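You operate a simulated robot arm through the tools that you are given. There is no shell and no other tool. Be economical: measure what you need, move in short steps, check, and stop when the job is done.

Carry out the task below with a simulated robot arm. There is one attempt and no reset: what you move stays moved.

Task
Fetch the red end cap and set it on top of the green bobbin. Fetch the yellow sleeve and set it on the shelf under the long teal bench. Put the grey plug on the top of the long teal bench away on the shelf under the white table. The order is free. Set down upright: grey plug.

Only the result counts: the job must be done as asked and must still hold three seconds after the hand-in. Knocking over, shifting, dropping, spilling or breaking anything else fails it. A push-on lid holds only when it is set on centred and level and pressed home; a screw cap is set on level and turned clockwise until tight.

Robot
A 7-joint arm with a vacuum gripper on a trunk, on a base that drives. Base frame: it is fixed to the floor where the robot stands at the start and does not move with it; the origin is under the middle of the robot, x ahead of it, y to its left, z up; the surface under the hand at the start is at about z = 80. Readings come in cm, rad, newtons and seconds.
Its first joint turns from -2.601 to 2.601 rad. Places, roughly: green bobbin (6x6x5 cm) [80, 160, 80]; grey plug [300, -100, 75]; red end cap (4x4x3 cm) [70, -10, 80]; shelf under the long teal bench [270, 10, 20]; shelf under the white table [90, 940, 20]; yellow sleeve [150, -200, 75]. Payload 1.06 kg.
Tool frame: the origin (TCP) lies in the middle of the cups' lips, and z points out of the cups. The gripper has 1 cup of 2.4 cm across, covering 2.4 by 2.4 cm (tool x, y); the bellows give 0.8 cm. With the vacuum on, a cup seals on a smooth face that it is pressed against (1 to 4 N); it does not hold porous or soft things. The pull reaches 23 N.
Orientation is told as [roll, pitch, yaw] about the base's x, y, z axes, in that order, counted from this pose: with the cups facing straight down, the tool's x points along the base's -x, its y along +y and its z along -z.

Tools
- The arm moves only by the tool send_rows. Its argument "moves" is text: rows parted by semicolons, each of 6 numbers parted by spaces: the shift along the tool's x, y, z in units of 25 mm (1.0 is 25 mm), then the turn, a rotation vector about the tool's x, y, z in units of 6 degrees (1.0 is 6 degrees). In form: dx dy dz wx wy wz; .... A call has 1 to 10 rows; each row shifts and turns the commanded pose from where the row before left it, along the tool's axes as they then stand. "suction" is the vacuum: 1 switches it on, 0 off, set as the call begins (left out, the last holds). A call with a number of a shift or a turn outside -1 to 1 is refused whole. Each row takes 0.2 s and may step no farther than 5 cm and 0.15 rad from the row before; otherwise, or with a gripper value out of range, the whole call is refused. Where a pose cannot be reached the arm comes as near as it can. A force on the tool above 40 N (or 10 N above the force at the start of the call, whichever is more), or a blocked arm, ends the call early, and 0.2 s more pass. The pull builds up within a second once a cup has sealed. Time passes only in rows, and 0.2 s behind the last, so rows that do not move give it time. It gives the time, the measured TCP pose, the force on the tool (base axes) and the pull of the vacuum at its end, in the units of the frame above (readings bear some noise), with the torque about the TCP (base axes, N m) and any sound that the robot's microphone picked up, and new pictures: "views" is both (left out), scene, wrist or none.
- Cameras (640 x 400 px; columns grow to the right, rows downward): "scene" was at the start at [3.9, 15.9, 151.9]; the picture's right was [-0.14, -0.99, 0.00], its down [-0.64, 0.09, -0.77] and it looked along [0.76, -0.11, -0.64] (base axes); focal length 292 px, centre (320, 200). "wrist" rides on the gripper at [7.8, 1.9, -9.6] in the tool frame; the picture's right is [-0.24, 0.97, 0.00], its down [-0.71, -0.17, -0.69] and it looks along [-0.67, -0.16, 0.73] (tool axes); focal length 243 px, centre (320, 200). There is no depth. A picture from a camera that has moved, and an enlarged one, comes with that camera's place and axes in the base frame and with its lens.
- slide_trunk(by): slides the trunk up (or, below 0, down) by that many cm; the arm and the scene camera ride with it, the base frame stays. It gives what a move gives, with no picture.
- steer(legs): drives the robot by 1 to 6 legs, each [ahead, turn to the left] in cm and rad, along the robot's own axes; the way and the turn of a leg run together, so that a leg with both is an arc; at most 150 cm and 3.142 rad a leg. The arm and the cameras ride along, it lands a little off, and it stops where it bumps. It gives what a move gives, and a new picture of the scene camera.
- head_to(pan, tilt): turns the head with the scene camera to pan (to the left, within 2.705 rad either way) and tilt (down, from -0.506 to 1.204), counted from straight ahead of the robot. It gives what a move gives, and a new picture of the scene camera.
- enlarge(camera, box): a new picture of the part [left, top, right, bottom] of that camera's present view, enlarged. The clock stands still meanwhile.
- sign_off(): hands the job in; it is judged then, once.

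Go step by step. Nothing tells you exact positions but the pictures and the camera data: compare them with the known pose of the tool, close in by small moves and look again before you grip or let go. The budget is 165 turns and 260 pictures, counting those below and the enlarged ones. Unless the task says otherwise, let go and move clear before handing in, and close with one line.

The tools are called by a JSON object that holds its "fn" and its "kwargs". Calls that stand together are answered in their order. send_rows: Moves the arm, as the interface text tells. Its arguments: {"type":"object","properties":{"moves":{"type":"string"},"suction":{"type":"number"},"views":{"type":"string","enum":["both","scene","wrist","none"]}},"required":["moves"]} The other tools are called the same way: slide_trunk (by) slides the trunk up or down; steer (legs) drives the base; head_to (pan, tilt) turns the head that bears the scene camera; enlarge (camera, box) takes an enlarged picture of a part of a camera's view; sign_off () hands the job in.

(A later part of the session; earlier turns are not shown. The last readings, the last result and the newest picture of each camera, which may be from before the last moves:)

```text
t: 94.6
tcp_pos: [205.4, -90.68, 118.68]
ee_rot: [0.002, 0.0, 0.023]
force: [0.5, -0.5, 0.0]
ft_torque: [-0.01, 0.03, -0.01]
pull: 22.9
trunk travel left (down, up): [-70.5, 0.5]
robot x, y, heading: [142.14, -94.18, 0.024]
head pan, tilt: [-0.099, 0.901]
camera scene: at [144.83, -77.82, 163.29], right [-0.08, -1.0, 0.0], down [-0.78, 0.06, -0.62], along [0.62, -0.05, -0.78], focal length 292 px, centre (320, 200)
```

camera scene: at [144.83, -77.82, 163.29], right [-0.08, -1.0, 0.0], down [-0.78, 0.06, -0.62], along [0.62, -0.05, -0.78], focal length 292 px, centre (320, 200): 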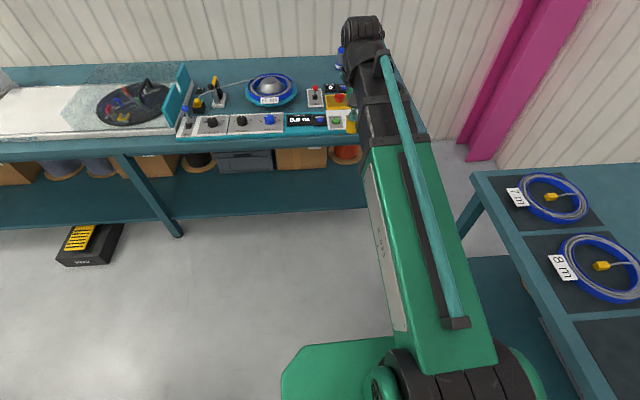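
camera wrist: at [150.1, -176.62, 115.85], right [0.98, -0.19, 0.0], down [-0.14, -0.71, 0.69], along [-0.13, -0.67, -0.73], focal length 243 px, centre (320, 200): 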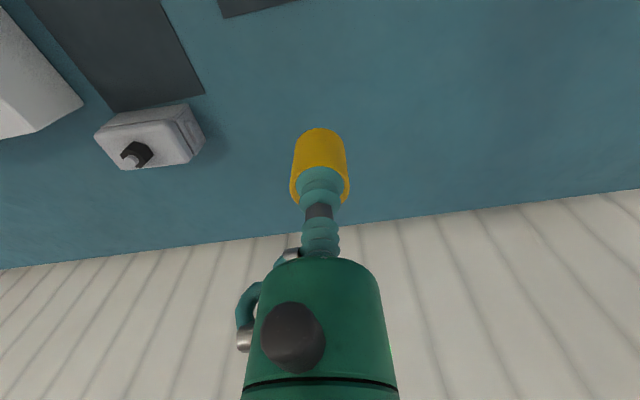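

Holding the sleeve. The shelf's front strip (x about 250–285, z about 20) right of the middle leg is free. I'll drive to about [174, -38] facing the bench and look at the shelf from a lower trunk.

{"fn": "steer", "kwargs": {"legs": [[0, 1.036], [65, 0], [0, -1.06]]}}

{"fn": "slide_trunk", "kwargs": {"by": -45}}

{"fn": "head_to", "kwargs": {"pan": 0.0, "tilt": 0.6}}

```text
t: 103.4
tcp_pos: [237.34, -34.61, 118.65]
ee_rot: [0.0, -0.002, 0.022]
force: [-0.4, -0.4, -1.7]
ft_torque: [0.04, -0.01, -0.02]
pull: 23.8
trunk travel left (down, up): [-70.5, 0.5]
robot x, y, heading: [174.47, -37.96, 0.016]
head pan, tilt: [-0.099, 0.901]
camera scene: at [176.88, -21.55, 163.29], right [-0.08, -1.0, 0.0], down [-0.78, 0.06, -0.62], along [0.62, -0.05, -0.78], focal length 292 px, centre (320, 200)
```

scene: 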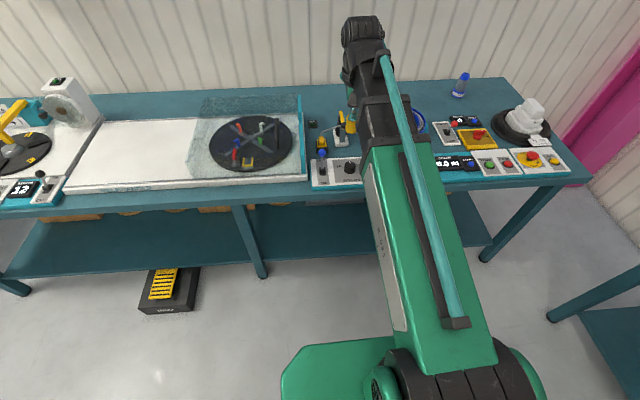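

```text
refused: -45 is not a number from -40 to 40
```

```text
t: 104.2
tcp_pos: [237.35, -34.56, 118.74]
ee_rot: [0.0, 0.001, 0.021]
force: [0.7, -0.5, -0.2]
ft_torque: [0.0, 0.01, 0.02]
pull: 22.8
trunk travel left (down, up): [-70.5, 0.5]
robot x, y, heading: [174.46, -37.89, 0.022]
head pan, tilt: [0.0, 0.6]
camera scene: at [178.19, -20.76, 165.76], right [0.02, -1.0, 0.0], down [-0.57, -0.01, -0.82], along [0.82, 0.02, -0.57], focal length 292 px, centre (320, 200)
```

scene: 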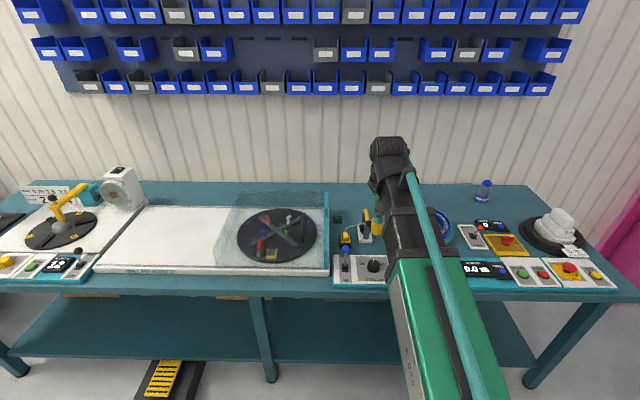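

The bench edge is near x = 243, close to the hand. I'll back off 20 cm, then lower the trunk in front of the bench.

{"fn": "steer", "kwargs": {"legs": [[-22, 0]]}}

{"fn": "slide_trunk", "kwargs": {"by": -40}}

{"fn": "slide_trunk", "kwargs": {"by": -26}}

{"fn": "head_to", "kwargs": {"pan": 0.0, "tilt": 0.5}}

```text
t: 105.8
tcp_pos: [218.09, -35.24, 118.76]
ee_rot: [0.0, 0.001, 0.013]
force: [0.8, 0.0, 0.3]
ft_torque: [0.05, -0.02, 0.04]
pull: 23.2
trunk travel left (down, up): [-70.5, 0.5]
robot x, y, heading: [154.89, -38.17, 0.006]
head pan, tilt: [0.0, 0.6]
stopped in leg 1: the robot was blocked; the commanded pose is now the measured one
camera scene: at [159.44, -21.27, 165.76], right [0.0, -1.0, 0.0], down [-0.56, 0.0, -0.83], along [0.83, 0.0, -0.56], focal length 292 px, centre (320, 200)
```

scene: 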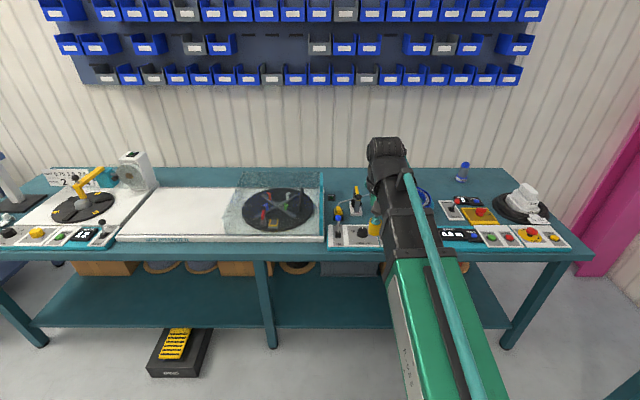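

```text
t: 109.7
tcp_pos: [218.06, -35.48, 78.74]
ee_rot: [-0.002, 0.0, 0.013]
force: [0.0, -0.1, -0.5]
ft_torque: [-0.02, -0.01, 0.0]
pull: 23.5
trunk travel left (down, up): [-30.5, 40.5]
robot x, y, heading: [155.05, -38.67, 0.001]
head pan, tilt: [0.0, 0.6]
```

```text
t: 112.3
tcp_pos: [218.04, -35.93, 52.76]
ee_rot: [0.0, 0.0, 0.009]
force: [-0.2, 0.3, -0.2]
ft_torque: [-0.01, 0.0, 0.03]
pull: 23.0
trunk travel left (down, up): [-4.5, 66.5]
robot x, y, heading: [155.15, -38.27, 0.002]
head pan, tilt: [0.0, 0.6]
```

```text
t: 113.0
tcp_pos: [218.11, -35.75, 52.74]
ee_rot: [0.0, 0.002, 0.009]
force: [-0.3, 0.0, -0.2]
ft_torque: [0.02, -0.01, 0.01]
pull: 22.5
trunk travel left (down, up): [-4.5, 66.5]
robot x, y, heading: [155.44, -38.25, 0.004]
head pan, tilt: [0.0, 0.499]
camera scene: at [159.71, -21.4, 100.67], right [0.0, -1.0, 0.0], down [-0.48, 0.0, -0.88], along [0.88, 0.0, -0.48], focal length 292 px, centre (320, 200)
```

scene: 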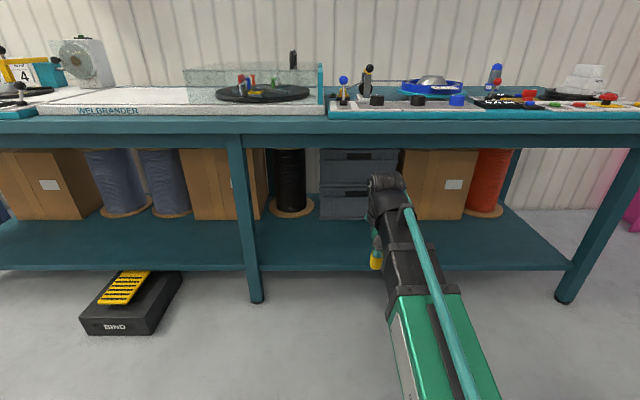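

The view under the bench is clear: shelf front edge x≈249, boxes start at x≈287, underside z≈72. Lowering and extending the hand in front of the shelf.

{"fn": "send_rows", "kwargs": {"moves": "0 0 1 0 0 0;0 0 1 0 0 0;0 0 1 0 0 0;0 0 1 0 0 0;-1 0 1 0 0 0;-1 0 1 0 0 0;-1 0 1 0 0 0;-1 0 0 0 0 0;-1 0 0 0 0 0", "views": "both"}}

```text
t: 115.0
tcp_pos: [230.42, -35.88, 35.06]
ee_rot: [0.001, -0.002, 0.009]
force: [-0.9, -0.2, 0.3]
ft_torque: [-0.02, -0.02, 0.0]
pull: 22.7
trunk travel left (down, up): [-4.5, 66.5]
robot x, y, heading: [155.03, -38.35, -0.003]
head pan, tilt: [0.0, 0.499]
camera scene: at [159.71, -21.39, 100.67], right [0.0, -1.0, 0.0], down [-0.48, 0.0, -0.88], along [0.88, 0.0, -0.48], focal length 292 px, centre (320, 200)
camera wrist: at [222.65, -34.06, 44.68], right [0.23, 0.97, 0.0], down [0.71, -0.17, 0.69], along [0.67, -0.16, -0.73], focal length 243 px, centre (320, 200)
```

scene: 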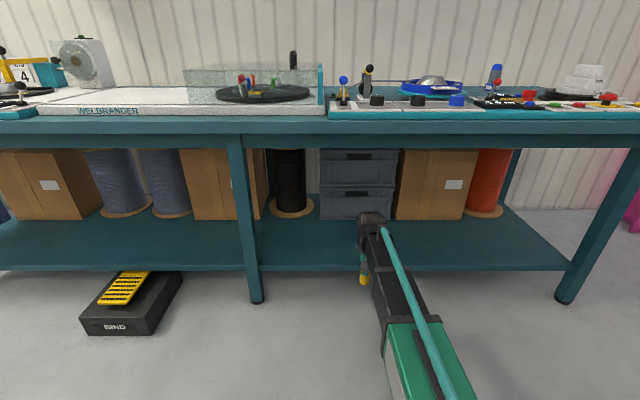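
wrist: 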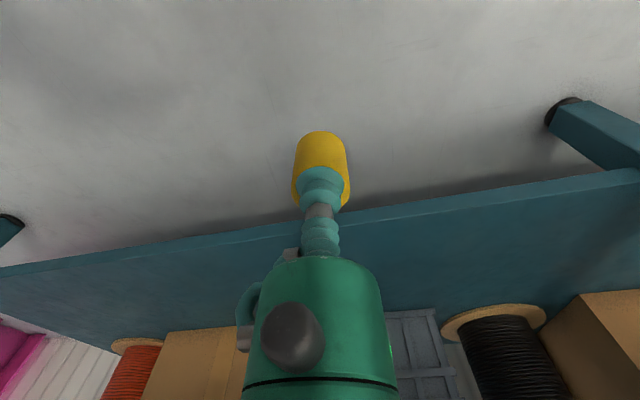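

The arm lies below z≈60, so it fits under the bench top. Driving ahead 31 cm to bring the sleeve over the shelf.

{"fn": "steer", "kwargs": {"legs": [[31, 0]]}}

{"fn": "send_rows", "kwargs": {"moves": "0 0 0.8 0 0 0;0 0 0.8 0 0 0;0 0 0.8 0 0 0;0 0 0.6 0 0 0", "views": "wrist"}}

```text
t: 117.1
tcp_pos: [261.79, -35.28, 35.16]
ee_rot: [0.0, -0.001, 0.013]
force: [-0.1, 0.9, 0.4]
ft_torque: [0.04, 0.0, 0.01]
pull: 23.1
trunk travel left (down, up): [-4.5, 66.5]
robot x, y, heading: [186.38, -37.97, 0.008]
head pan, tilt: [0.0, 0.499]
camera scene: at [190.96, -21.2, 100.68], right [0.01, -1.0, 0.0], down [-0.48, 0.0, -0.88], along [0.88, 0.0, -0.48], focal length 292 px, centre (320, 200)
```

scene: 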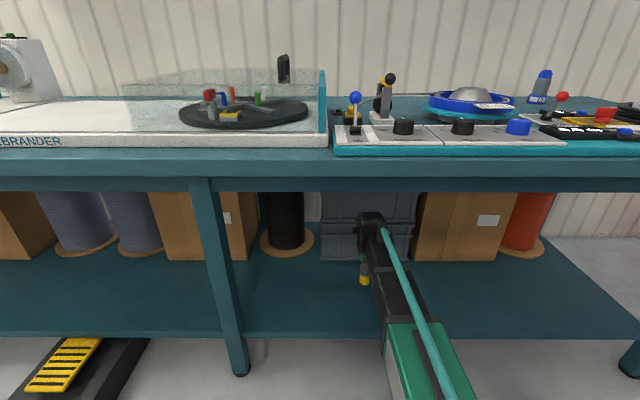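

```text
t: 118.1
tcp_pos: [261.78, -35.61, 27.56]
ee_rot: [0.0, 0.0, 0.013]
force: [-0.7, -0.4, 0.3]
ft_torque: [-0.02, -0.02, 0.0]
pull: 23.1
trunk travel left (down, up): [-4.5, 66.5]
robot x, y, heading: [186.73, -38.42, 0.004]
head pan, tilt: [0.0, 0.499]
camera wrist: at [253.94, -33.84, 37.22], right [0.22, 0.97, 0.0], down [0.71, -0.16, 0.69], along [0.67, -0.15, -0.73], focal length 243 px, centre (320, 200)
```

wrist: 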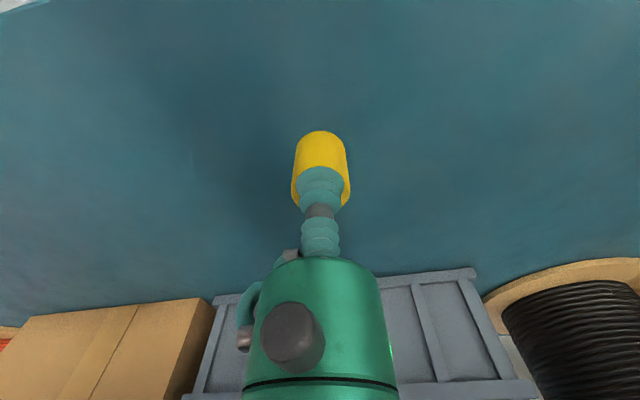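

Over the shelf with clear room. I'm lowering in small steps to contact.

{"fn": "send_rows", "kwargs": {"moves": "0 0 0.4 0 0 0;0 0 0.2 0 0 0;0 0 0.15 0 0 0;0 0 0 0 0 0", "views": "none"}}

{"fn": "send_rows", "kwargs": {"moves": "0 0 0.12 0 0 0;0 0 0.12 0 0 0;0 0 0 0 0 0", "views": "wrist"}}

```text
t: 119.1
tcp_pos: [261.71, -35.39, 25.83]
ee_rot: [-0.001, -0.002, 0.014]
force: [0.7, 0.6, -0.9]
ft_torque: [-0.02, -0.02, -0.04]
pull: 22.5
trunk travel left (down, up): [-4.5, 66.5]
robot x, y, heading: [186.57, -38.13, 0.006]
head pan, tilt: [0.0, 0.499]
```

```text
t: 119.9
tcp_pos: [261.82, -35.56, 25.08]
ee_rot: [0.001, -0.002, 0.013]
force: [-0.3, 0.2, -0.3]
ft_torque: [0.0, 0.02, 0.01]
pull: 22.8
trunk travel left (down, up): [-4.5, 66.5]
robot x, y, heading: [186.44, -38.56, 0.003]
head pan, tilt: [0.0, 0.499]
camera wrist: at [253.91, -33.63, 34.69], right [0.22, 0.97, 0.0], down [0.71, -0.16, 0.69], along [0.67, -0.15, -0.73], focal length 243 px, centre (320, 200)
```

wrist: 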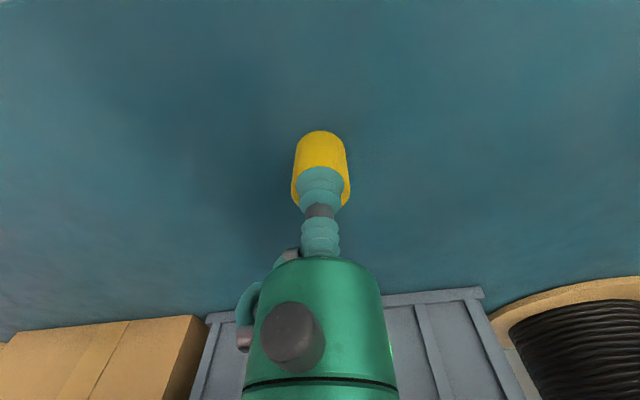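

{"fn": "send_rows", "kwargs": {"moves": "0 0 0.12 0 0 0;0 0 0.12 0 0 0;0 0 0 0 0 0", "views": "none"}}

{"fn": "send_rows", "kwargs": {"moves": "0 0 0.1 0 0 0;0 0 0.1 0 0 0;0 0 0 0 0 0", "views": "none"}}

```text
t: 120.7
tcp_pos: [261.75, -35.37, 24.38]
ee_rot: [0.0, -0.002, 0.011]
force: [-0.4, -1.9, 0.1]
ft_torque: [0.06, -0.01, 0.03]
pull: 23.1
trunk travel left (down, up): [-4.5, 66.5]
robot x, y, heading: [186.36, -38.47, 0.01]
head pan, tilt: [0.0, 0.499]
```

```text
t: 121.5
tcp_pos: [261.66, -35.48, 24.04]
ee_rot: [0.0, 0.0, 0.012]
force: [-0.1, 0.8, 2.4]
ft_torque: [0.0, -0.02, -0.03]
pull: 23.0
trunk travel left (down, up): [-4.5, 66.5]
robot x, y, heading: [186.59, -37.99, 0.007]
head pan, tilt: [0.0, 0.499]
```

{"fn": "send_rows", "kwargs": {"moves": "0 0 0.08 0 0 0;0 0 0 0 0 0", "views": "none"}}

{"fn": "send_rows", "kwargs": {"moves": "0 0 0 0 0 0;0 0 0 0 0 0;0 0 0 0 0 0;0 0 0 0 0 0;0 0 0 0 0 0", "suction": 0, "views": "none"}}

```text
t: 122.1
tcp_pos: [261.74, -35.45, 23.97]
ee_rot: [0.0, -0.001, 0.012]
force: [-2.9, -2.2, 13.9]
ft_torque: [-0.04, 0.03, 0.0]
pull: 23.1
trunk travel left (down, up): [-4.5, 66.5]
robot x, y, heading: [186.42, -38.42, 0.004]
head pan, tilt: [0.0, 0.499]
```

```text
t: 123.3
tcp_pos: [261.71, -35.42, 23.76]
ee_rot: [-0.002, -0.002, 0.012]
force: [-0.6, 0.3, 2.1]
ft_torque: [0.04, 0.0, -0.06]
pull: 0.0
trunk travel left (down, up): [-4.5, 66.5]
robot x, y, heading: [186.24, -38.23, 0.004]
head pan, tilt: [0.0, 0.499]
```

Contact and released. I'm rising slightly to check, then backing out.

{"fn": "send_rows", "kwargs": {"moves": "0 0 -0.1 0 0 0;0 0 -0.2 0 0 0;0 0 -0.6 0 0 0;0 0 -1 0 0 0;0 0 -1 0 0 0;0 0 -0.6 0 0 0", "views": "wrist"}}

{"fn": "steer", "kwargs": {"legs": [[-26, 0]]}}

```text
t: 124.7
tcp_pos: [261.66, -35.43, 32.51]
ee_rot: [0.001, 0.0, 0.011]
force: [-0.5, -0.1, 0.0]
ft_torque: [-0.03, -0.05, 0.01]
pull: 0.1
trunk travel left (down, up): [-4.5, 66.5]
robot x, y, heading: [186.33, -38.39, 0.008]
head pan, tilt: [0.0, 0.499]
camera wrist: at [253.88, -33.65, 42.07], right [0.22, 0.97, 0.0], down [0.71, -0.16, 0.69], along [0.67, -0.15, -0.73], focal length 243 px, centre (320, 200)
```

wrist: 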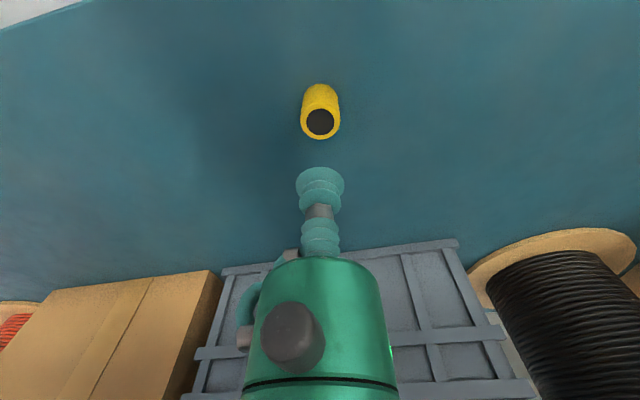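

```text
t: 126.5
tcp_pos: [236.25, -35.81, 32.49]
ee_rot: [-0.001, -0.002, 0.007]
force: [0.3, 0.3, 0.2]
ft_torque: [0.01, 0.02, -0.01]
pull: 0.0
trunk travel left (down, up): [-4.5, 66.5]
robot x, y, heading: [160.92, -38.46, -0.001]
head pan, tilt: [0.0, 0.499]
camera scene: at [165.54, -21.29, 100.68], right [0.0, -1.0, 0.0], down [-0.48, 0.0, -0.88], along [0.88, 0.0, -0.48], focal length 292 px, centre (320, 200)
```

scene: 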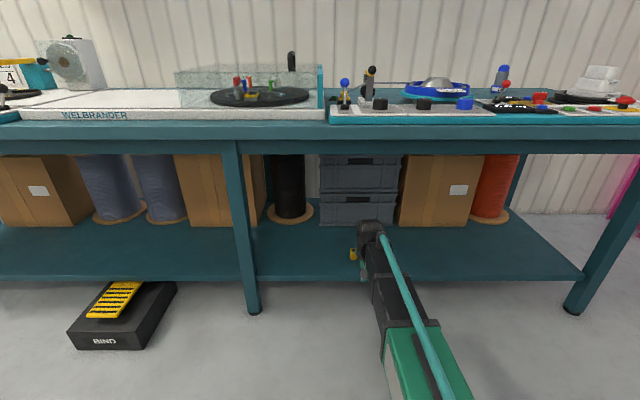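

The sleeve stands on the shelf. Now I'll retract, raise the trunk, and look for the grey plug on the bench top.

{"fn": "send_rows", "kwargs": {"moves": "1 0 0 0 0 0;1 0 -0.5 0 0 0;1 0 -1 0 0 0;1 0 -1 0 0 0;1 0 -1 0 0 0;1 0 -1 0 0 0;0.5 0 -1 0 0 0;0 0 -1 0 0 0;0 0 -1 0 0 0", "views": "none"}}

{"fn": "slide_trunk", "kwargs": {"by": 40}}

{"fn": "slide_trunk", "kwargs": {"by": 26}}

{"fn": "head_to", "kwargs": {"pan": -0.45, "tilt": 0.55}}

```text
t: 128.6
tcp_pos: [219.93, -35.95, 51.3]
ee_rot: [-0.001, -0.002, 0.007]
force: [0.1, 0.0, -0.4]
ft_torque: [0.02, -0.01, -0.01]
pull: 0.0
trunk travel left (down, up): [-4.5, 66.5]
robot x, y, heading: [160.94, -38.36, 0.002]
head pan, tilt: [0.0, 0.499]
```

```text
t: 132.4
tcp_pos: [219.88, -36.01, 91.27]
ee_rot: [-0.002, -0.002, 0.007]
force: [-0.1, -0.1, 0.3]
ft_torque: [-0.02, 0.01, 0.0]
pull: 0.1
trunk travel left (down, up): [-44.5, 26.5]
robot x, y, heading: [161.26, -38.41, 0.001]
head pan, tilt: [0.0, 0.499]
```

```text
t: 135.1
tcp_pos: [219.92, -35.9, 117.14]
ee_rot: [0.002, -0.001, 0.007]
force: [-0.6, -0.2, 0.2]
ft_torque: [0.03, -0.02, 0.0]
pull: 0.0
trunk travel left (down, up): [-70.5, 0.5]
robot x, y, heading: [160.78, -38.56, 0.005]
head pan, tilt: [0.0, 0.499]
```

```text
t: 135.9
tcp_pos: [219.92, -36.01, 117.19]
ee_rot: [0.0, 0.0, 0.006]
force: [-0.6, 0.0, 0.3]
ft_torque: [0.01, 0.04, 0.05]
pull: 0.1
trunk travel left (down, up): [-70.5, 0.5]
robot x, y, heading: [160.93, -38.28, 0.002]
head pan, tilt: [-0.45, 0.55]
camera scene: at [164.54, -25.19, 166.22], right [-0.43, -0.9, 0.0], down [-0.47, 0.23, -0.85], along [0.77, -0.37, -0.52], focal length 292 px, centre (320, 200)
```

scene: 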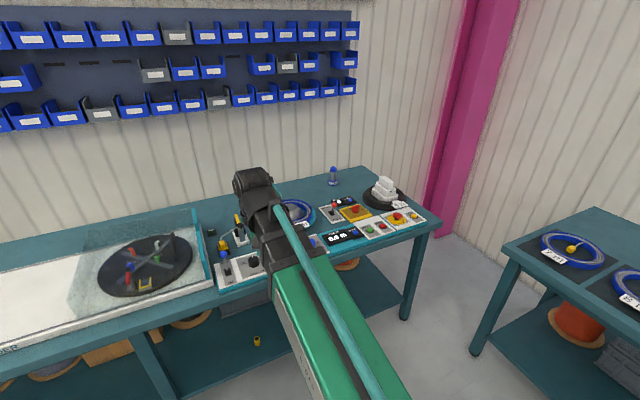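

{"fn": "enlarge", "kwargs": {"camera": "scene", "box": [190, 155, 450, 300]}}

```text
2.46 times, centred on (320, 228) of scene
camera zoom: at [164.54, -25.19, 166.22], right [-0.43, -0.9, 0.0], down [-0.47, 0.23, -0.85], along [0.77, -0.37, -0.52], focal length 718 px, centre (320, 132)
```

zoom: 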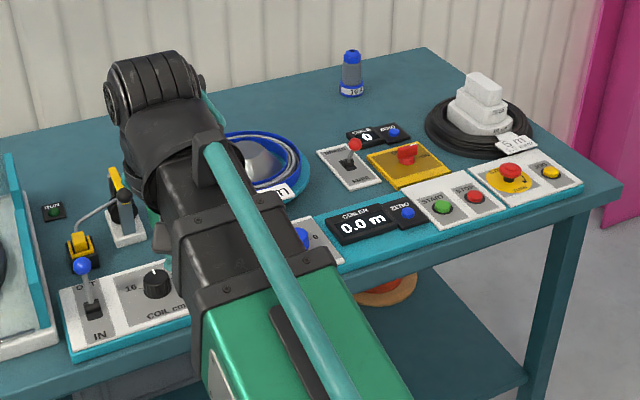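

The grey plug is at about [306, -102, 80] (grey body with blue top). I'm driving to face it.

{"fn": "enlarge", "kwargs": {"camera": "scene", "box": [310, 155, 360, 195]}}

{"fn": "steer", "kwargs": {"legs": [[0, -0.89], [80, 0], [0, 0.89]]}}

{"fn": "head_to", "kwargs": {"pan": -0.1, "tilt": 0.75}}

```text
10.00 times, centred on (335, 175) of scene
camera zoom: at [164.54, -25.19, 166.22], right [-0.43, -0.9, 0.0], down [-0.47, 0.23, -0.85], along [0.77, -0.37, -0.52], focal length 2918 px, centre (170, 450)
```

zoom: 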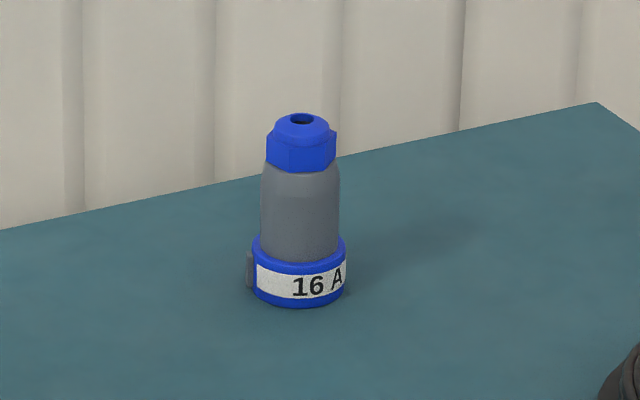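

```text
t: 144.7
tcp_pos: [269.82, -96.57, 117.17]
ee_rot: [0.0, -0.002, 0.003]
force: [-0.2, -0.2, 0.8]
ft_torque: [0.03, 0.01, 0.04]
pull: 0.0
trunk travel left (down, up): [-70.5, 0.5]
robot x, y, heading: [210.68, -98.75, -0.001]
head pan, tilt: [-0.45, 0.55]
camera scene: at [214.5, -85.52, 166.22], right [-0.44, -0.9, 0.0], down [-0.47, 0.23, -0.85], along [0.77, -0.37, -0.52], focal length 292 px, centre (320, 200)
```

scene: 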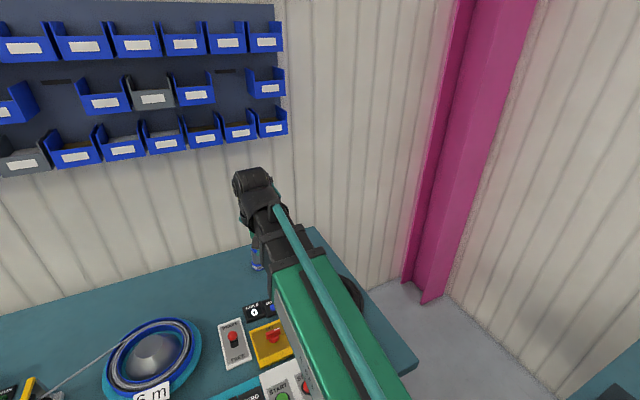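

```text
t: 145.5
tcp_pos: [269.91, -96.5, 117.22]
ee_rot: [-0.001, -0.001, 0.005]
force: [-0.3, -0.6, -0.1]
ft_torque: [0.03, 0.03, -0.01]
pull: 0.1
trunk travel left (down, up): [-70.5, 0.5]
robot x, y, heading: [210.91, -98.67, -0.002]
head pan, tilt: [-0.099, 0.75]
camera scene: at [214.68, -82.46, 164.48], right [-0.1, -0.99, 0.0], down [-0.68, 0.07, -0.73], along [0.73, -0.07, -0.68], focal length 292 px, centre (320, 200)
```

scene: 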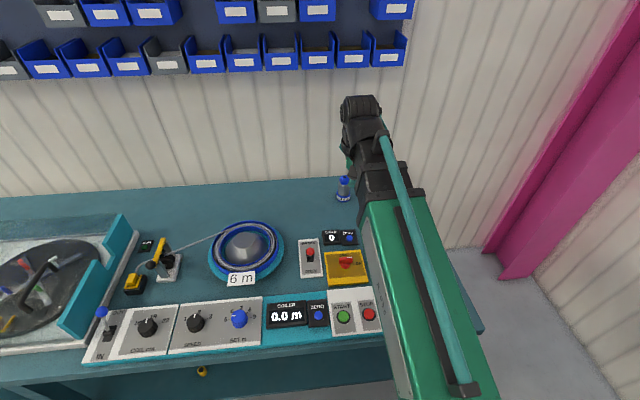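

The plug stands upright at about [304, -101.5], top near z=91, with a blue gland on top. I'm moving the hand forward to see its top.

{"fn": "send_rows", "kwargs": {"moves": "-1 0 0 0 0 0;-1 0 0 0 0 0;-1 0 0 0 0 0;-1 -0.2 0 0 0 0;-1 -0.2 0 0 0 0;-1 -0.3 0.2 0 0 0;-1 -0.3 0.5 0 0 0;-1 -0.3 0.5 0 0 0;-1 -0.3 0.5 0 0 0;-1 -0.2 0.5 0 0 0", "views": "wrist"}}

```text
t: 147.7
tcp_pos: [295.18, -101.08, 111.66]
ee_rot: [-0.001, -0.002, 0.005]
force: [0.5, 1.1, 0.2]
ft_torque: [0.03, 0.01, 0.01]
pull: 0.0
trunk travel left (down, up): [-70.5, 0.5]
robot x, y, heading: [211.11, -99.04, 0.0]
head pan, tilt: [-0.099, 0.75]
camera wrist: at [287.34, -99.27, 121.16], right [0.23, 0.97, 0.0], down [0.71, -0.17, 0.69], along [0.67, -0.16, -0.73], focal length 243 px, centre (320, 200)
```

wrist: 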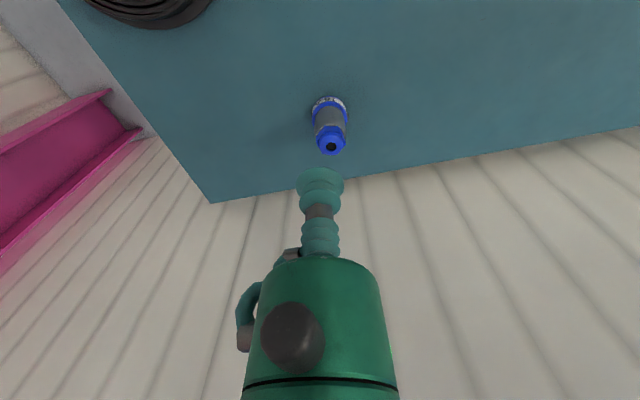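

{"fn": "enlarge", "kwargs": {"camera": "wrist", "box": [280, 80, 380, 180]}}

{"fn": "enlarge", "kwargs": {"camera": "scene", "box": [310, 150, 390, 220]}}

```text
4.00 times, centred on (330, 130) of wrist
camera zoom: at [287.34, -99.27, 121.16], right [0.23, 0.97, 0.0], down [0.71, -0.17, 0.69], along [0.67, -0.16, -0.73], focal length 970 px, centre (280, 480)
```

zoom: 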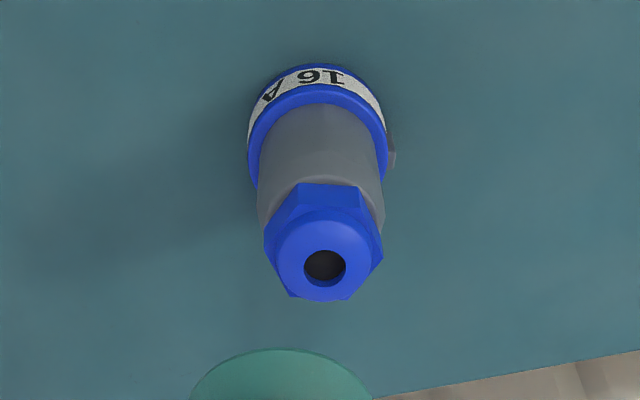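

```text
5.71 times, centred on (350, 185) of scene
camera zoom: at [214.73, -82.46, 164.48], right [-0.1, -0.99, 0.0], down [-0.68, 0.07, -0.73], along [0.73, -0.07, -0.68], focal length 1668 px, centre (149, 286)
```

zoom: 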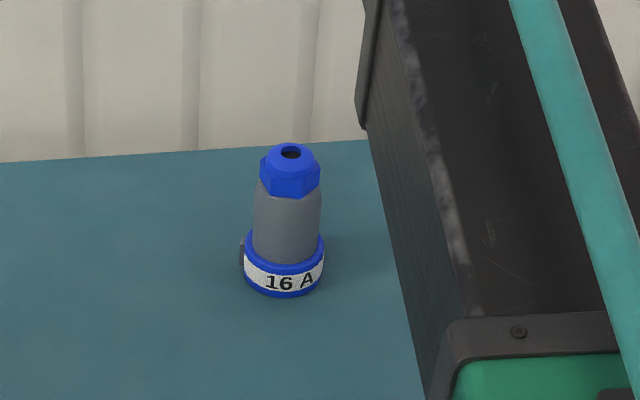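

The gland's flat ring around the hole is about as wide as the cup's lip; I'll try the top centred. Getting closer to triangulate.

{"fn": "send_rows", "kwargs": {"moves": "-1 -0.1 0.9 0 0 0;-1 -0.1 0.9 0 0 0;-1 0 0.9 0 0 0;0 0 0.9 0 0 0;0 0 0.8 0 0 0", "views": "none"}}

{"fn": "enlarge", "kwargs": {"camera": "wrist", "box": [240, 70, 400, 170]}}

```text
t: 148.9
tcp_pos: [302.35, -101.38, 100.59]
ee_rot: [0.0, -0.001, 0.004]
force: [-0.2, -0.3, 1.1]
ft_torque: [0.0, -0.02, -0.03]
pull: 0.1
trunk travel left (down, up): [-70.5, 0.5]
robot x, y, heading: [211.11, -98.7, -0.001]
head pan, tilt: [-0.099, 0.75]
```

```text
4.00 times, centred on (320, 120) of wrist
camera zoom: at [294.63, -99.63, 110.23], right [0.23, 0.97, 0.0], down [0.71, -0.17, 0.69], along [0.67, -0.16, -0.73], focal length 970 px, centre (320, 520)
```

zoom: 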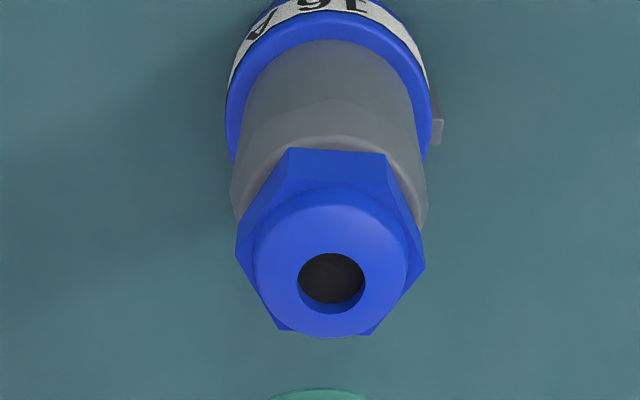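

{"fn": "send_rows", "kwargs": {"moves": "-0.68 -0.12 1 0 0 0;0 0 0.9 0 0 0", "views": "none"}}

{"fn": "enlarge", "kwargs": {"camera": "wrist", "box": [256, 110, 384, 200]}}

```text
t: 149.5
tcp_pos: [304.21, -101.87, 96.02]
ee_rot: [0.0, -0.002, 0.004]
force: [0.3, 0.1, -0.2]
ft_torque: [0.03, -0.03, 0.03]
pull: 0.2
trunk travel left (down, up): [-70.5, 0.5]
robot x, y, heading: [210.95, -98.66, 0.001]
head pan, tilt: [-0.099, 0.75]
```

```text
4.44 times, centred on (320, 155) of wrist
camera zoom: at [296.29, -99.99, 105.57], right [0.23, 0.97, 0.0], down [0.71, -0.17, 0.69], along [0.67, -0.16, -0.73], focal length 1078 px, centre (320, 400)
```

zoom: 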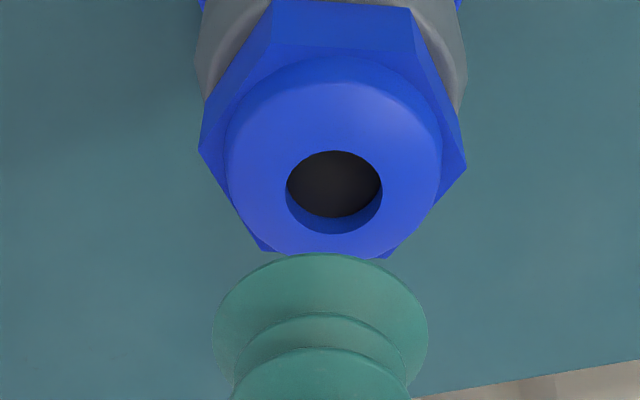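

Hole rim centre at [304.2, -101.7, 92.9]. Pressing on with vacuum.

{"fn": "send_rows", "kwargs": {"moves": "-0.02 0.06 0.6 0 0 0;0 0 0.5 0 0 0;0 0 0.15 0 0 0;0 0 0.1 0 0 0;0 0 0 0 0 0;0 0 0 0 0 0;0 0 0 0 0 0", "suction": 1, "views": "wrist"}}

```text
t: 151.1
tcp_pos: [304.26, -101.49, 92.57]
ee_rot: [0.001, -0.003, 0.006]
force: [-0.1, -0.5, -0.1]
ft_torque: [0.03, 0.03, -0.03]
pull: 0.2
trunk travel left (down, up): [-70.5, 0.5]
robot x, y, heading: [211.02, -99.02, -0.002]
head pan, tilt: [-0.099, 0.75]
camera wrist: at [296.41, -99.69, 102.12], right [0.23, 0.97, 0.0], down [0.71, -0.17, 0.69], along [0.67, -0.16, -0.73], focal length 243 px, centre (320, 200)
```

wrist: 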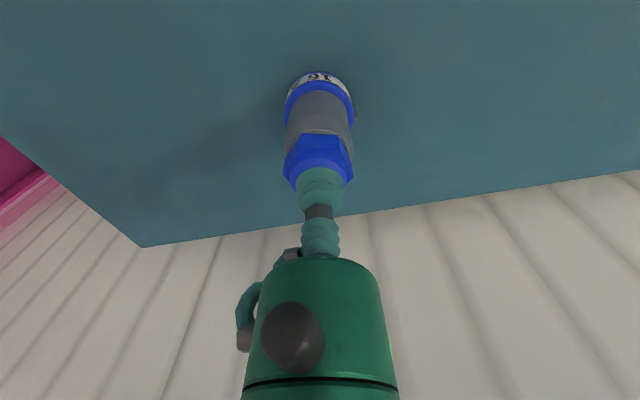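

No contact yet. I'm going down a little more in small steps.

{"fn": "send_rows", "kwargs": {"moves": "0 0 0.08 0 0 0;0 0 0.06 0 0 0;0 0 0 0 0 0;0 0 0 0 0 0;0 0 0 0 0 0", "views": "none"}}

{"fn": "enlarge", "kwargs": {"camera": "wrist", "box": [256, 110, 384, 200]}}

```text
t: 152.3
tcp_pos: [304.24, -101.51, 92.18]
ee_rot: [0.0, -0.001, 0.006]
force: [-0.3, 0.8, 0.2]
ft_torque: [0.0, 0.0, 0.02]
pull: 0.1
trunk travel left (down, up): [-70.5, 0.5]
robot x, y, heading: [210.57, -98.69, -0.001]
head pan, tilt: [-0.099, 0.75]
```

```text
4.44 times, centred on (320, 155) of wrist
camera zoom: at [296.43, -99.68, 101.76], right [0.23, 0.97, 0.0], down [0.71, -0.17, 0.69], along [0.67, -0.16, -0.73], focal length 1078 px, centre (320, 400)
```

zoom: 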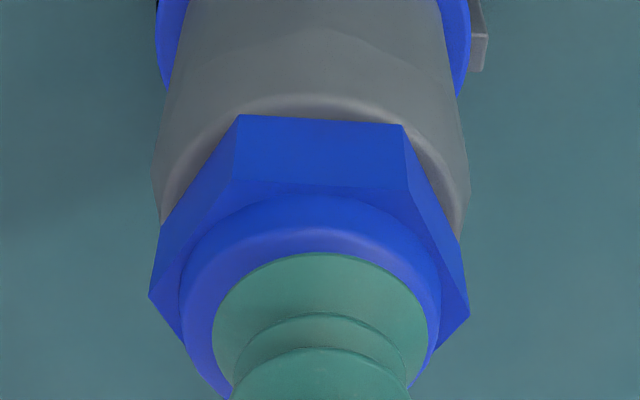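

{"fn": "send_rows", "kwargs": {"moves": "0 -0.04 0.08 0 0 0;0 0 0 0 0 0;0 0 0 0 0 0;0 0 0 0 0 0", "views": "none"}}

{"fn": "send_rows", "kwargs": {"moves": "0 0 0.08 0 0 0;0 0 0 0 0 0;0 0 0 0 0 0;0 0 0 0 0 0", "views": "none"}}

{"fn": "enlarge", "kwargs": {"camera": "wrist", "box": [256, 110, 384, 200]}}

```text
t: 153.3
tcp_pos: [304.22, -101.46, 91.97]
ee_rot: [-0.001, -0.001, 0.005]
force: [-0.4, 0.4, -0.6]
ft_torque: [0.03, -0.01, -0.01]
pull: 0.1
trunk travel left (down, up): [-70.5, 0.5]
robot x, y, heading: [211.26, -98.73, -0.002]
head pan, tilt: [-0.099, 0.75]
```

```text
t: 154.3
tcp_pos: [304.19, -101.54, 91.71]
ee_rot: [0.0, -0.002, 0.005]
force: [0.6, 0.0, 0.4]
ft_torque: [0.01, 0.01, 0.0]
pull: 0.1
trunk travel left (down, up): [-70.5, 0.5]
robot x, y, heading: [210.66, -98.52, 0.002]
head pan, tilt: [-0.099, 0.75]
```

```text
4.44 times, centred on (320, 155) of wrist
camera zoom: at [296.4, -99.73, 101.42], right [0.23, 0.97, 0.0], down [0.71, -0.17, 0.69], along [0.67, -0.16, -0.73], focal length 1078 px, centre (320, 400)
```

zoom: 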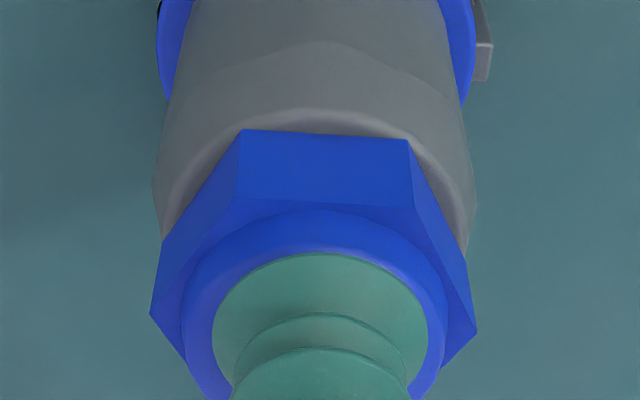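

{"fn": "send_rows", "kwargs": {"moves": "0 0 0.08 0 0 0;0 0 0.06 0 0 0;0 0 0 0 0 0;0 0 0 0 0 0", "views": "none"}}

{"fn": "send_rows", "kwargs": {"moves": "0 0 0.08 0 0 0;0 0 0 0 0 0;0 0 0 0 0 0;0 0 0 0 0 0", "views": "none"}}

{"fn": "enlarge", "kwargs": {"camera": "wrist", "box": [256, 110, 384, 200]}}

```text
t: 155.3
tcp_pos: [304.35, -101.51, 91.45]
ee_rot: [0.001, -0.001, 0.006]
force: [0.7, 0.6, -0.4]
ft_torque: [-0.01, -0.03, 0.02]
pull: 0.1
trunk travel left (down, up): [-70.5, 0.5]
robot x, y, heading: [210.9, -98.65, -0.002]
head pan, tilt: [-0.099, 0.75]
```

```text
t: 156.3
tcp_pos: [304.33, -101.48, 91.26]
ee_rot: [0.0, -0.002, 0.006]
force: [-0.8, 0.6, 0.7]
ft_torque: [-0.01, -0.02, -0.02]
pull: 0.1
trunk travel left (down, up): [-70.5, 0.5]
robot x, y, heading: [211.12, -98.75, -0.004]
head pan, tilt: [-0.099, 0.75]
```

```text
4.44 times, centred on (320, 155) of wrist
camera zoom: at [296.47, -99.73, 100.87], right [0.23, 0.97, 0.0], down [0.71, -0.17, 0.69], along [0.67, -0.16, -0.73], focal length 1078 px, centre (320, 400)
```

zoom: 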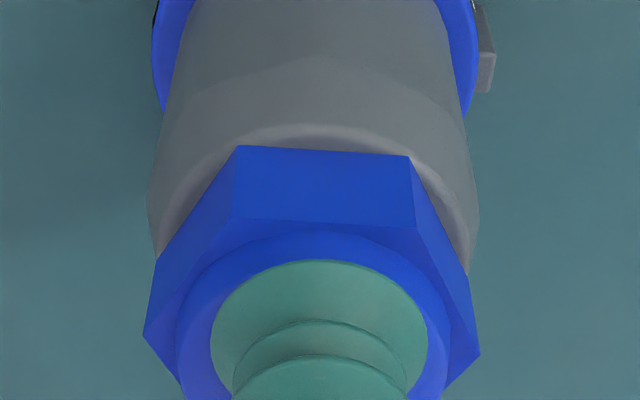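

The bellows begin to compress: contact at z≈91.3. Pressing a bit further.

{"fn": "send_rows", "kwargs": {"moves": "0 -0.03 0.08 0 0 0;0 0 0 0 0 0;0 0 0 0 0 0;0 0 0 0 0 0", "views": "none"}}

{"fn": "send_rows", "kwargs": {"moves": "0 0 0.1 0 0 0;0 0 0 0 0 0;0 0 0 0 0 0;0 0 0 0 0 0", "views": "none"}}

{"fn": "enlarge", "kwargs": {"camera": "wrist", "box": [256, 110, 384, 200]}}

```text
t: 157.3
tcp_pos: [304.23, -101.59, 91.28]
ee_rot: [0.0, -0.001, 0.006]
force: [0.3, 0.4, 1.8]
ft_torque: [0.01, 0.0, -0.01]
pull: 0.0
trunk travel left (down, up): [-70.5, 0.5]
robot x, y, heading: [210.52, -98.9, -0.005]
head pan, tilt: [-0.099, 0.75]
```

```text
t: 158.3
tcp_pos: [304.22, -101.57, 90.77]
ee_rot: [-0.001, -0.003, 0.005]
force: [-1.0, 0.9, 3.7]
ft_torque: [-0.05, -0.02, -0.01]
pull: 0.0
trunk travel left (down, up): [-70.5, 0.5]
robot x, y, heading: [210.96, -98.78, -0.004]
head pan, tilt: [-0.099, 0.75]
```

```text
4.44 times, centred on (320, 155) of wrist
camera zoom: at [296.41, -99.85, 100.43], right [0.23, 0.97, 0.0], down [0.71, -0.17, 0.69], along [0.67, -0.16, -0.73], focal length 1078 px, centre (320, 400)
```

zoom: 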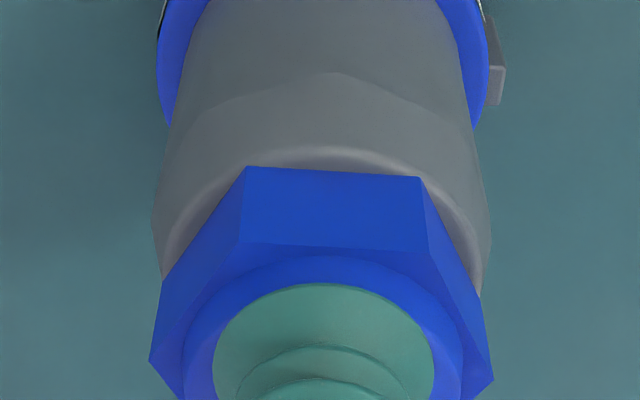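

The top doesn't seal (the bore is real). I'll grip the grey body from the side instead: rise, step back, and turn the tool horizontal pointing ahead.

{"fn": "send_rows", "kwargs": {"moves": "0 0 -0.2 0 0 0;0 0 -0.4 0 0 0;0 0 -1 0 0 0;0 0 -1 0 0 0;0 0 -1 0 0 0;0.5 0 -1 0 0 0;1 0 -1 0 0 0;1 0 -1 0 0 0;1 0 -1 0 0 0;1 0 -1 0 0 0", "suction": 0, "views": "scene"}}

{"fn": "send_rows", "kwargs": {"moves": "1 0 0 0 0 0;1 0 0 0 0 0;1 0 0 0 0 0;1 0 0 0 0 0;0 0 0 0.8 -0.8 -0.8;0 0 0 0.8 -0.8 -0.8;0 0 0 0.8 -0.8 -0.8;0 0 0 0.8 -0.8 -0.8;0 0 0 0.8 -0.8 -0.8", "views": "scene"}}

```text
t: 160.5
tcp_pos: [292.6, -101.63, 112.33]
ee_rot: [0.001, -0.002, 0.005]
force: [0.1, 0.2, -0.7]
ft_torque: [-0.01, 0.01, 0.0]
pull: 0.0
trunk travel left (down, up): [-70.5, 0.5]
robot x, y, heading: [210.93, -98.93, -0.002]
head pan, tilt: [-0.099, 0.75]
camera scene: at [214.62, -82.46, 164.48], right [-0.1, -0.99, 0.0], down [-0.68, 0.07, -0.73], along [0.73, -0.07, -0.68], focal length 292 px, centre (320, 200)
```

scene: 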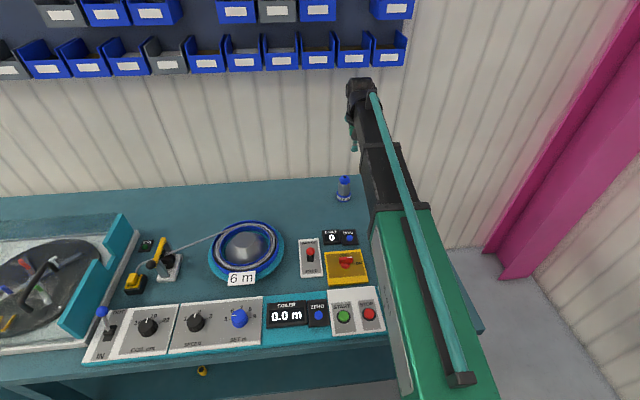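

```text
t: 162.5
tcp_pos: [282.98, -101.75, 112.31]
ee_rot: [-0.514, -0.306, 0.518]
force: [-0.4, 0.1, -0.2]
ft_torque: [0.04, 0.02, 0.0]
pull: 0.0
trunk travel left (down, up): [-70.5, 0.5]
robot x, y, heading: [210.86, -98.8, -0.003]
head pan, tilt: [-0.099, 0.75]
camera scene: at [214.66, -82.45, 164.48], right [-0.1, -0.99, 0.0], down [-0.68, 0.07, -0.73], along [0.73, -0.07, -0.68], focal length 292 px, centre (320, 200)
```

scene: 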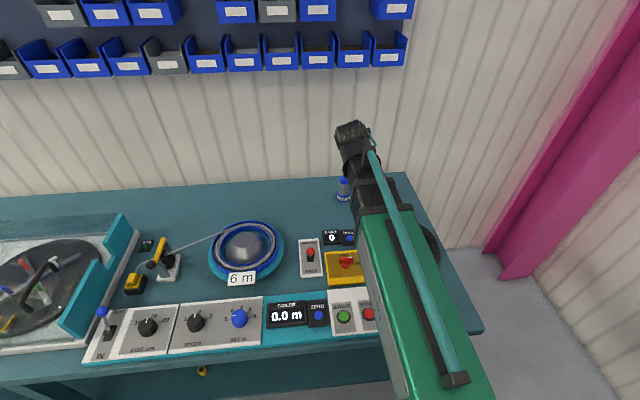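

{"fn": "send_rows", "kwargs": {"moves": "0 0 0 0.8 -0.8 -0.8;0 0 0 0.8 -0.8 -0.8;0 0 0 0.8 -0.8 -0.8;0 0 0 0.8 -0.8 -0.8;0 0 0 0.8 -0.8 -0.8;0 0 0 0.8 -0.8 -0.8;0 0 0 0.8 -0.8 -0.8;0 0 0 0.8 -0.8 -0.8;0 0 0 0.8 -0.8 -0.8;0 0 0 0.34 -0.34 -0.34", "views": "both"}}

```text
t: 164.7
tcp_pos: [283.32, -101.82, 112.46]
ee_rot: [-1.508, -0.094, 1.471]
force: [0.5, 0.1, -0.3]
ft_torque: [-0.06, 0.02, 0.01]
pull: 0.1
out of reach, approached as far as the arm can: row 8, 9
trunk travel left (down, up): [-70.5, 0.5]
robot x, y, heading: [210.89, -98.65, -0.003]
head pan, tilt: [-0.099, 0.75]
camera scene: at [214.67, -82.46, 164.48], right [-0.1, -0.99, 0.0], down [-0.68, 0.07, -0.73], along [0.73, -0.07, -0.68], focal length 292 px, centre (320, 200)
camera wrist: at [272.99, -108.55, 110.55], right [-0.03, 0.33, -0.94], down [-0.6, 0.75, 0.28], along [0.8, 0.58, 0.18], focal length 243 px, centre (320, 200)
```

scene: 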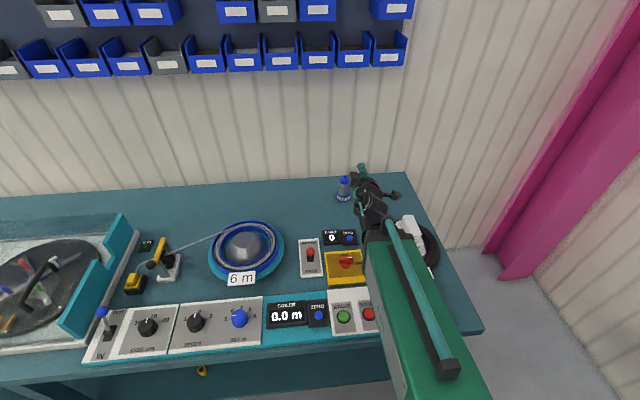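
wrist: 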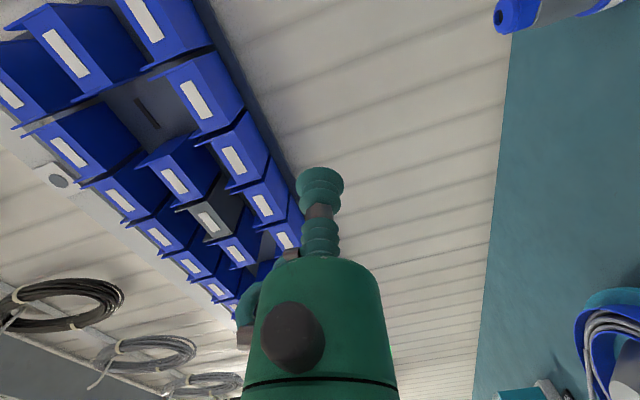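

The tool is now nearly horizontal, pointing ahead (small deviation, the arm being folded). I'll move forward and down part-way and see whether it settles.

{"fn": "send_rows", "kwargs": {"moves": "0 0 0.8 0 0 0;0 0 0.6 0 0 0;0 1 0 0 0 0;0 1 0 0 0 0;0 1 0 0 0 0;0 1 0 0 0 0;0 1 0 0 0 0;0 0 0 0 0 0", "views": "both"}}

```text
t: 166.5
tcp_pos: [286.33, -99.23, 100.15]
ee_rot: [-1.526, -0.046, 1.493]
force: [-0.6, 0.6, 0.2]
ft_torque: [0.0, 0.04, -0.04]
pull: 0.1
out of reach, approached as far as the arm can: row 4, 5, 6, 7
trunk travel left (down, up): [-70.5, 0.5]
robot x, y, heading: [210.71, -98.82, -0.0]
head pan, tilt: [-0.099, 0.75]
camera scene: at [214.68, -82.45, 164.48], right [-0.1, -0.99, 0.0], down [-0.68, 0.07, -0.73], along [0.73, -0.07, -0.68], focal length 292 px, centre (320, 200)
camera wrist: at [276.11, -106.22, 98.3], right [-0.02, 0.28, -0.96], down [-0.62, 0.75, 0.23], along [0.78, 0.6, 0.16], focal length 243 px, centre (320, 200)
```

scene: 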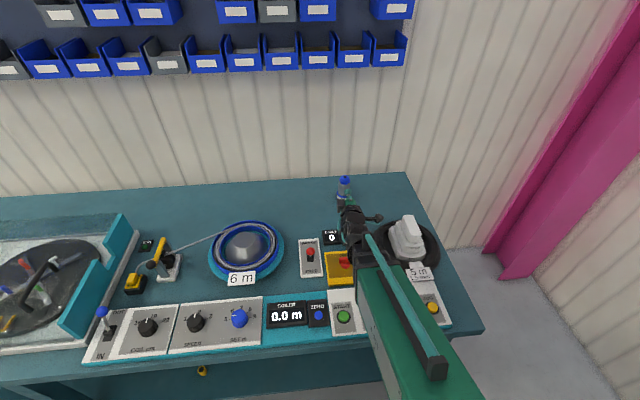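
wrist: 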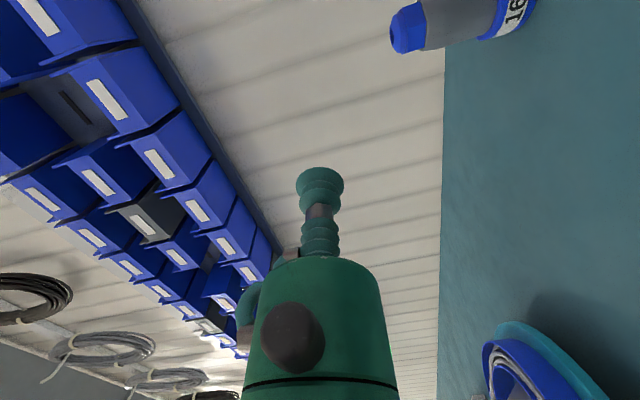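

The wrist limit bites with the shoulder so high. I'll raise the hand and lower the trunk instead so the arm lies flatter.

{"fn": "send_rows", "kwargs": {"moves": "0 -1 0 0 0 0;0 -1 0 0 0 0;0 -1 0 0 0 0;0 -1 0 0 0 0;0 -1 0 0 0 0;0 -1 0 0 0 0;0 -0.5 0 0 0 0;0 0 0 0 0 0", "views": "none"}}

{"fn": "slide_trunk", "kwargs": {"by": -20}}

{"fn": "send_rows", "kwargs": {"moves": "0 0 0 0 0 0", "views": "scene"}}

```text
t: 168.3
tcp_pos: [287.04, -100.1, 116.54]
ee_rot: [-1.53, -0.045, 1.504]
force: [-0.1, -0.1, 0.3]
ft_torque: [-0.02, -0.01, 0.03]
pull: 0.0
trunk travel left (down, up): [-70.5, 0.5]
robot x, y, heading: [211.0, -98.46, 0.001]
head pan, tilt: [-0.099, 0.75]
```

```text
t: 170.5
tcp_pos: [287.01, -100.08, 96.56]
ee_rot: [-1.531, -0.044, 1.504]
force: [-1.1, 0.9, -0.1]
ft_torque: [-0.01, -0.02, 0.03]
pull: 0.0
trunk travel left (down, up): [-50.5, 20.5]
robot x, y, heading: [210.9, -98.61, 0.001]
head pan, tilt: [-0.099, 0.75]
```

```text
t: 170.9
tcp_pos: [287.02, -100.12, 96.6]
ee_rot: [-1.53, -0.045, 1.506]
force: [-0.2, 0.2, 0.5]
ft_torque: [0.01, -0.01, 0.01]
pull: 0.1
trunk travel left (down, up): [-50.5, 20.5]
robot x, y, heading: [210.83, -98.67, -0.002]
head pan, tilt: [-0.099, 0.75]
camera scene: at [214.68, -82.45, 144.48], right [-0.1, -0.99, 0.0], down [-0.68, 0.07, -0.73], along [0.73, -0.07, -0.68], focal length 292 px, centre (320, 200)
```

scene: 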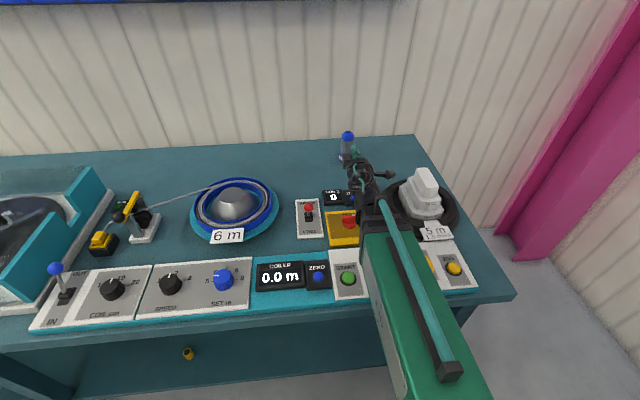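

{"fn": "send_rows", "kwargs": {"moves": "0 0 0 -0.35 -0.77 0;0 0 0 -0.35 -0.77 0;0 0 0 -0.35 -0.77 0;0.6 0 0.5 0 0 0;0.6 0 0.5 0 0 0;0.5 0 0.5 0 0 0;0 0 0 0 0 0", "views": "both"}}

```text
t: 172.5
tcp_pos: [291.37, -103.39, 95.7]
ee_rot: [-1.432, -0.068, 1.745]
force: [1.0, 0.3, -0.7]
ft_torque: [0.0, -0.01, 0.02]
pull: 0.0
trunk travel left (down, up): [-50.5, 20.5]
robot x, y, heading: [210.69, -98.46, -0.003]
head pan, tilt: [-0.099, 0.75]
camera scene: at [214.68, -82.46, 144.48], right [-0.1, -0.99, 0.0], down [-0.68, 0.07, -0.73], along [0.73, -0.07, -0.68], focal length 292 px, centre (320, 200)
camera wrist: at [283.28, -112.82, 94.69], right [-0.18, 0.27, -0.94], down [-0.77, 0.56, 0.31], along [0.62, 0.78, 0.1], focal length 243 px, centre (320, 200)
```

scene: 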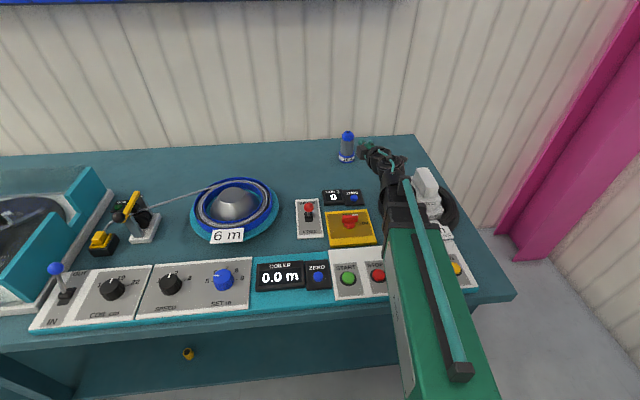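
wrist: 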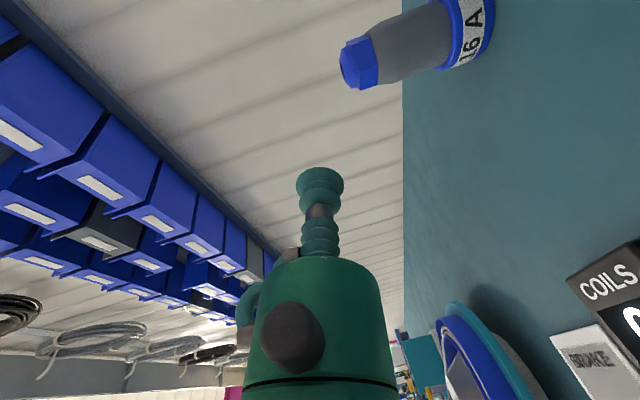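

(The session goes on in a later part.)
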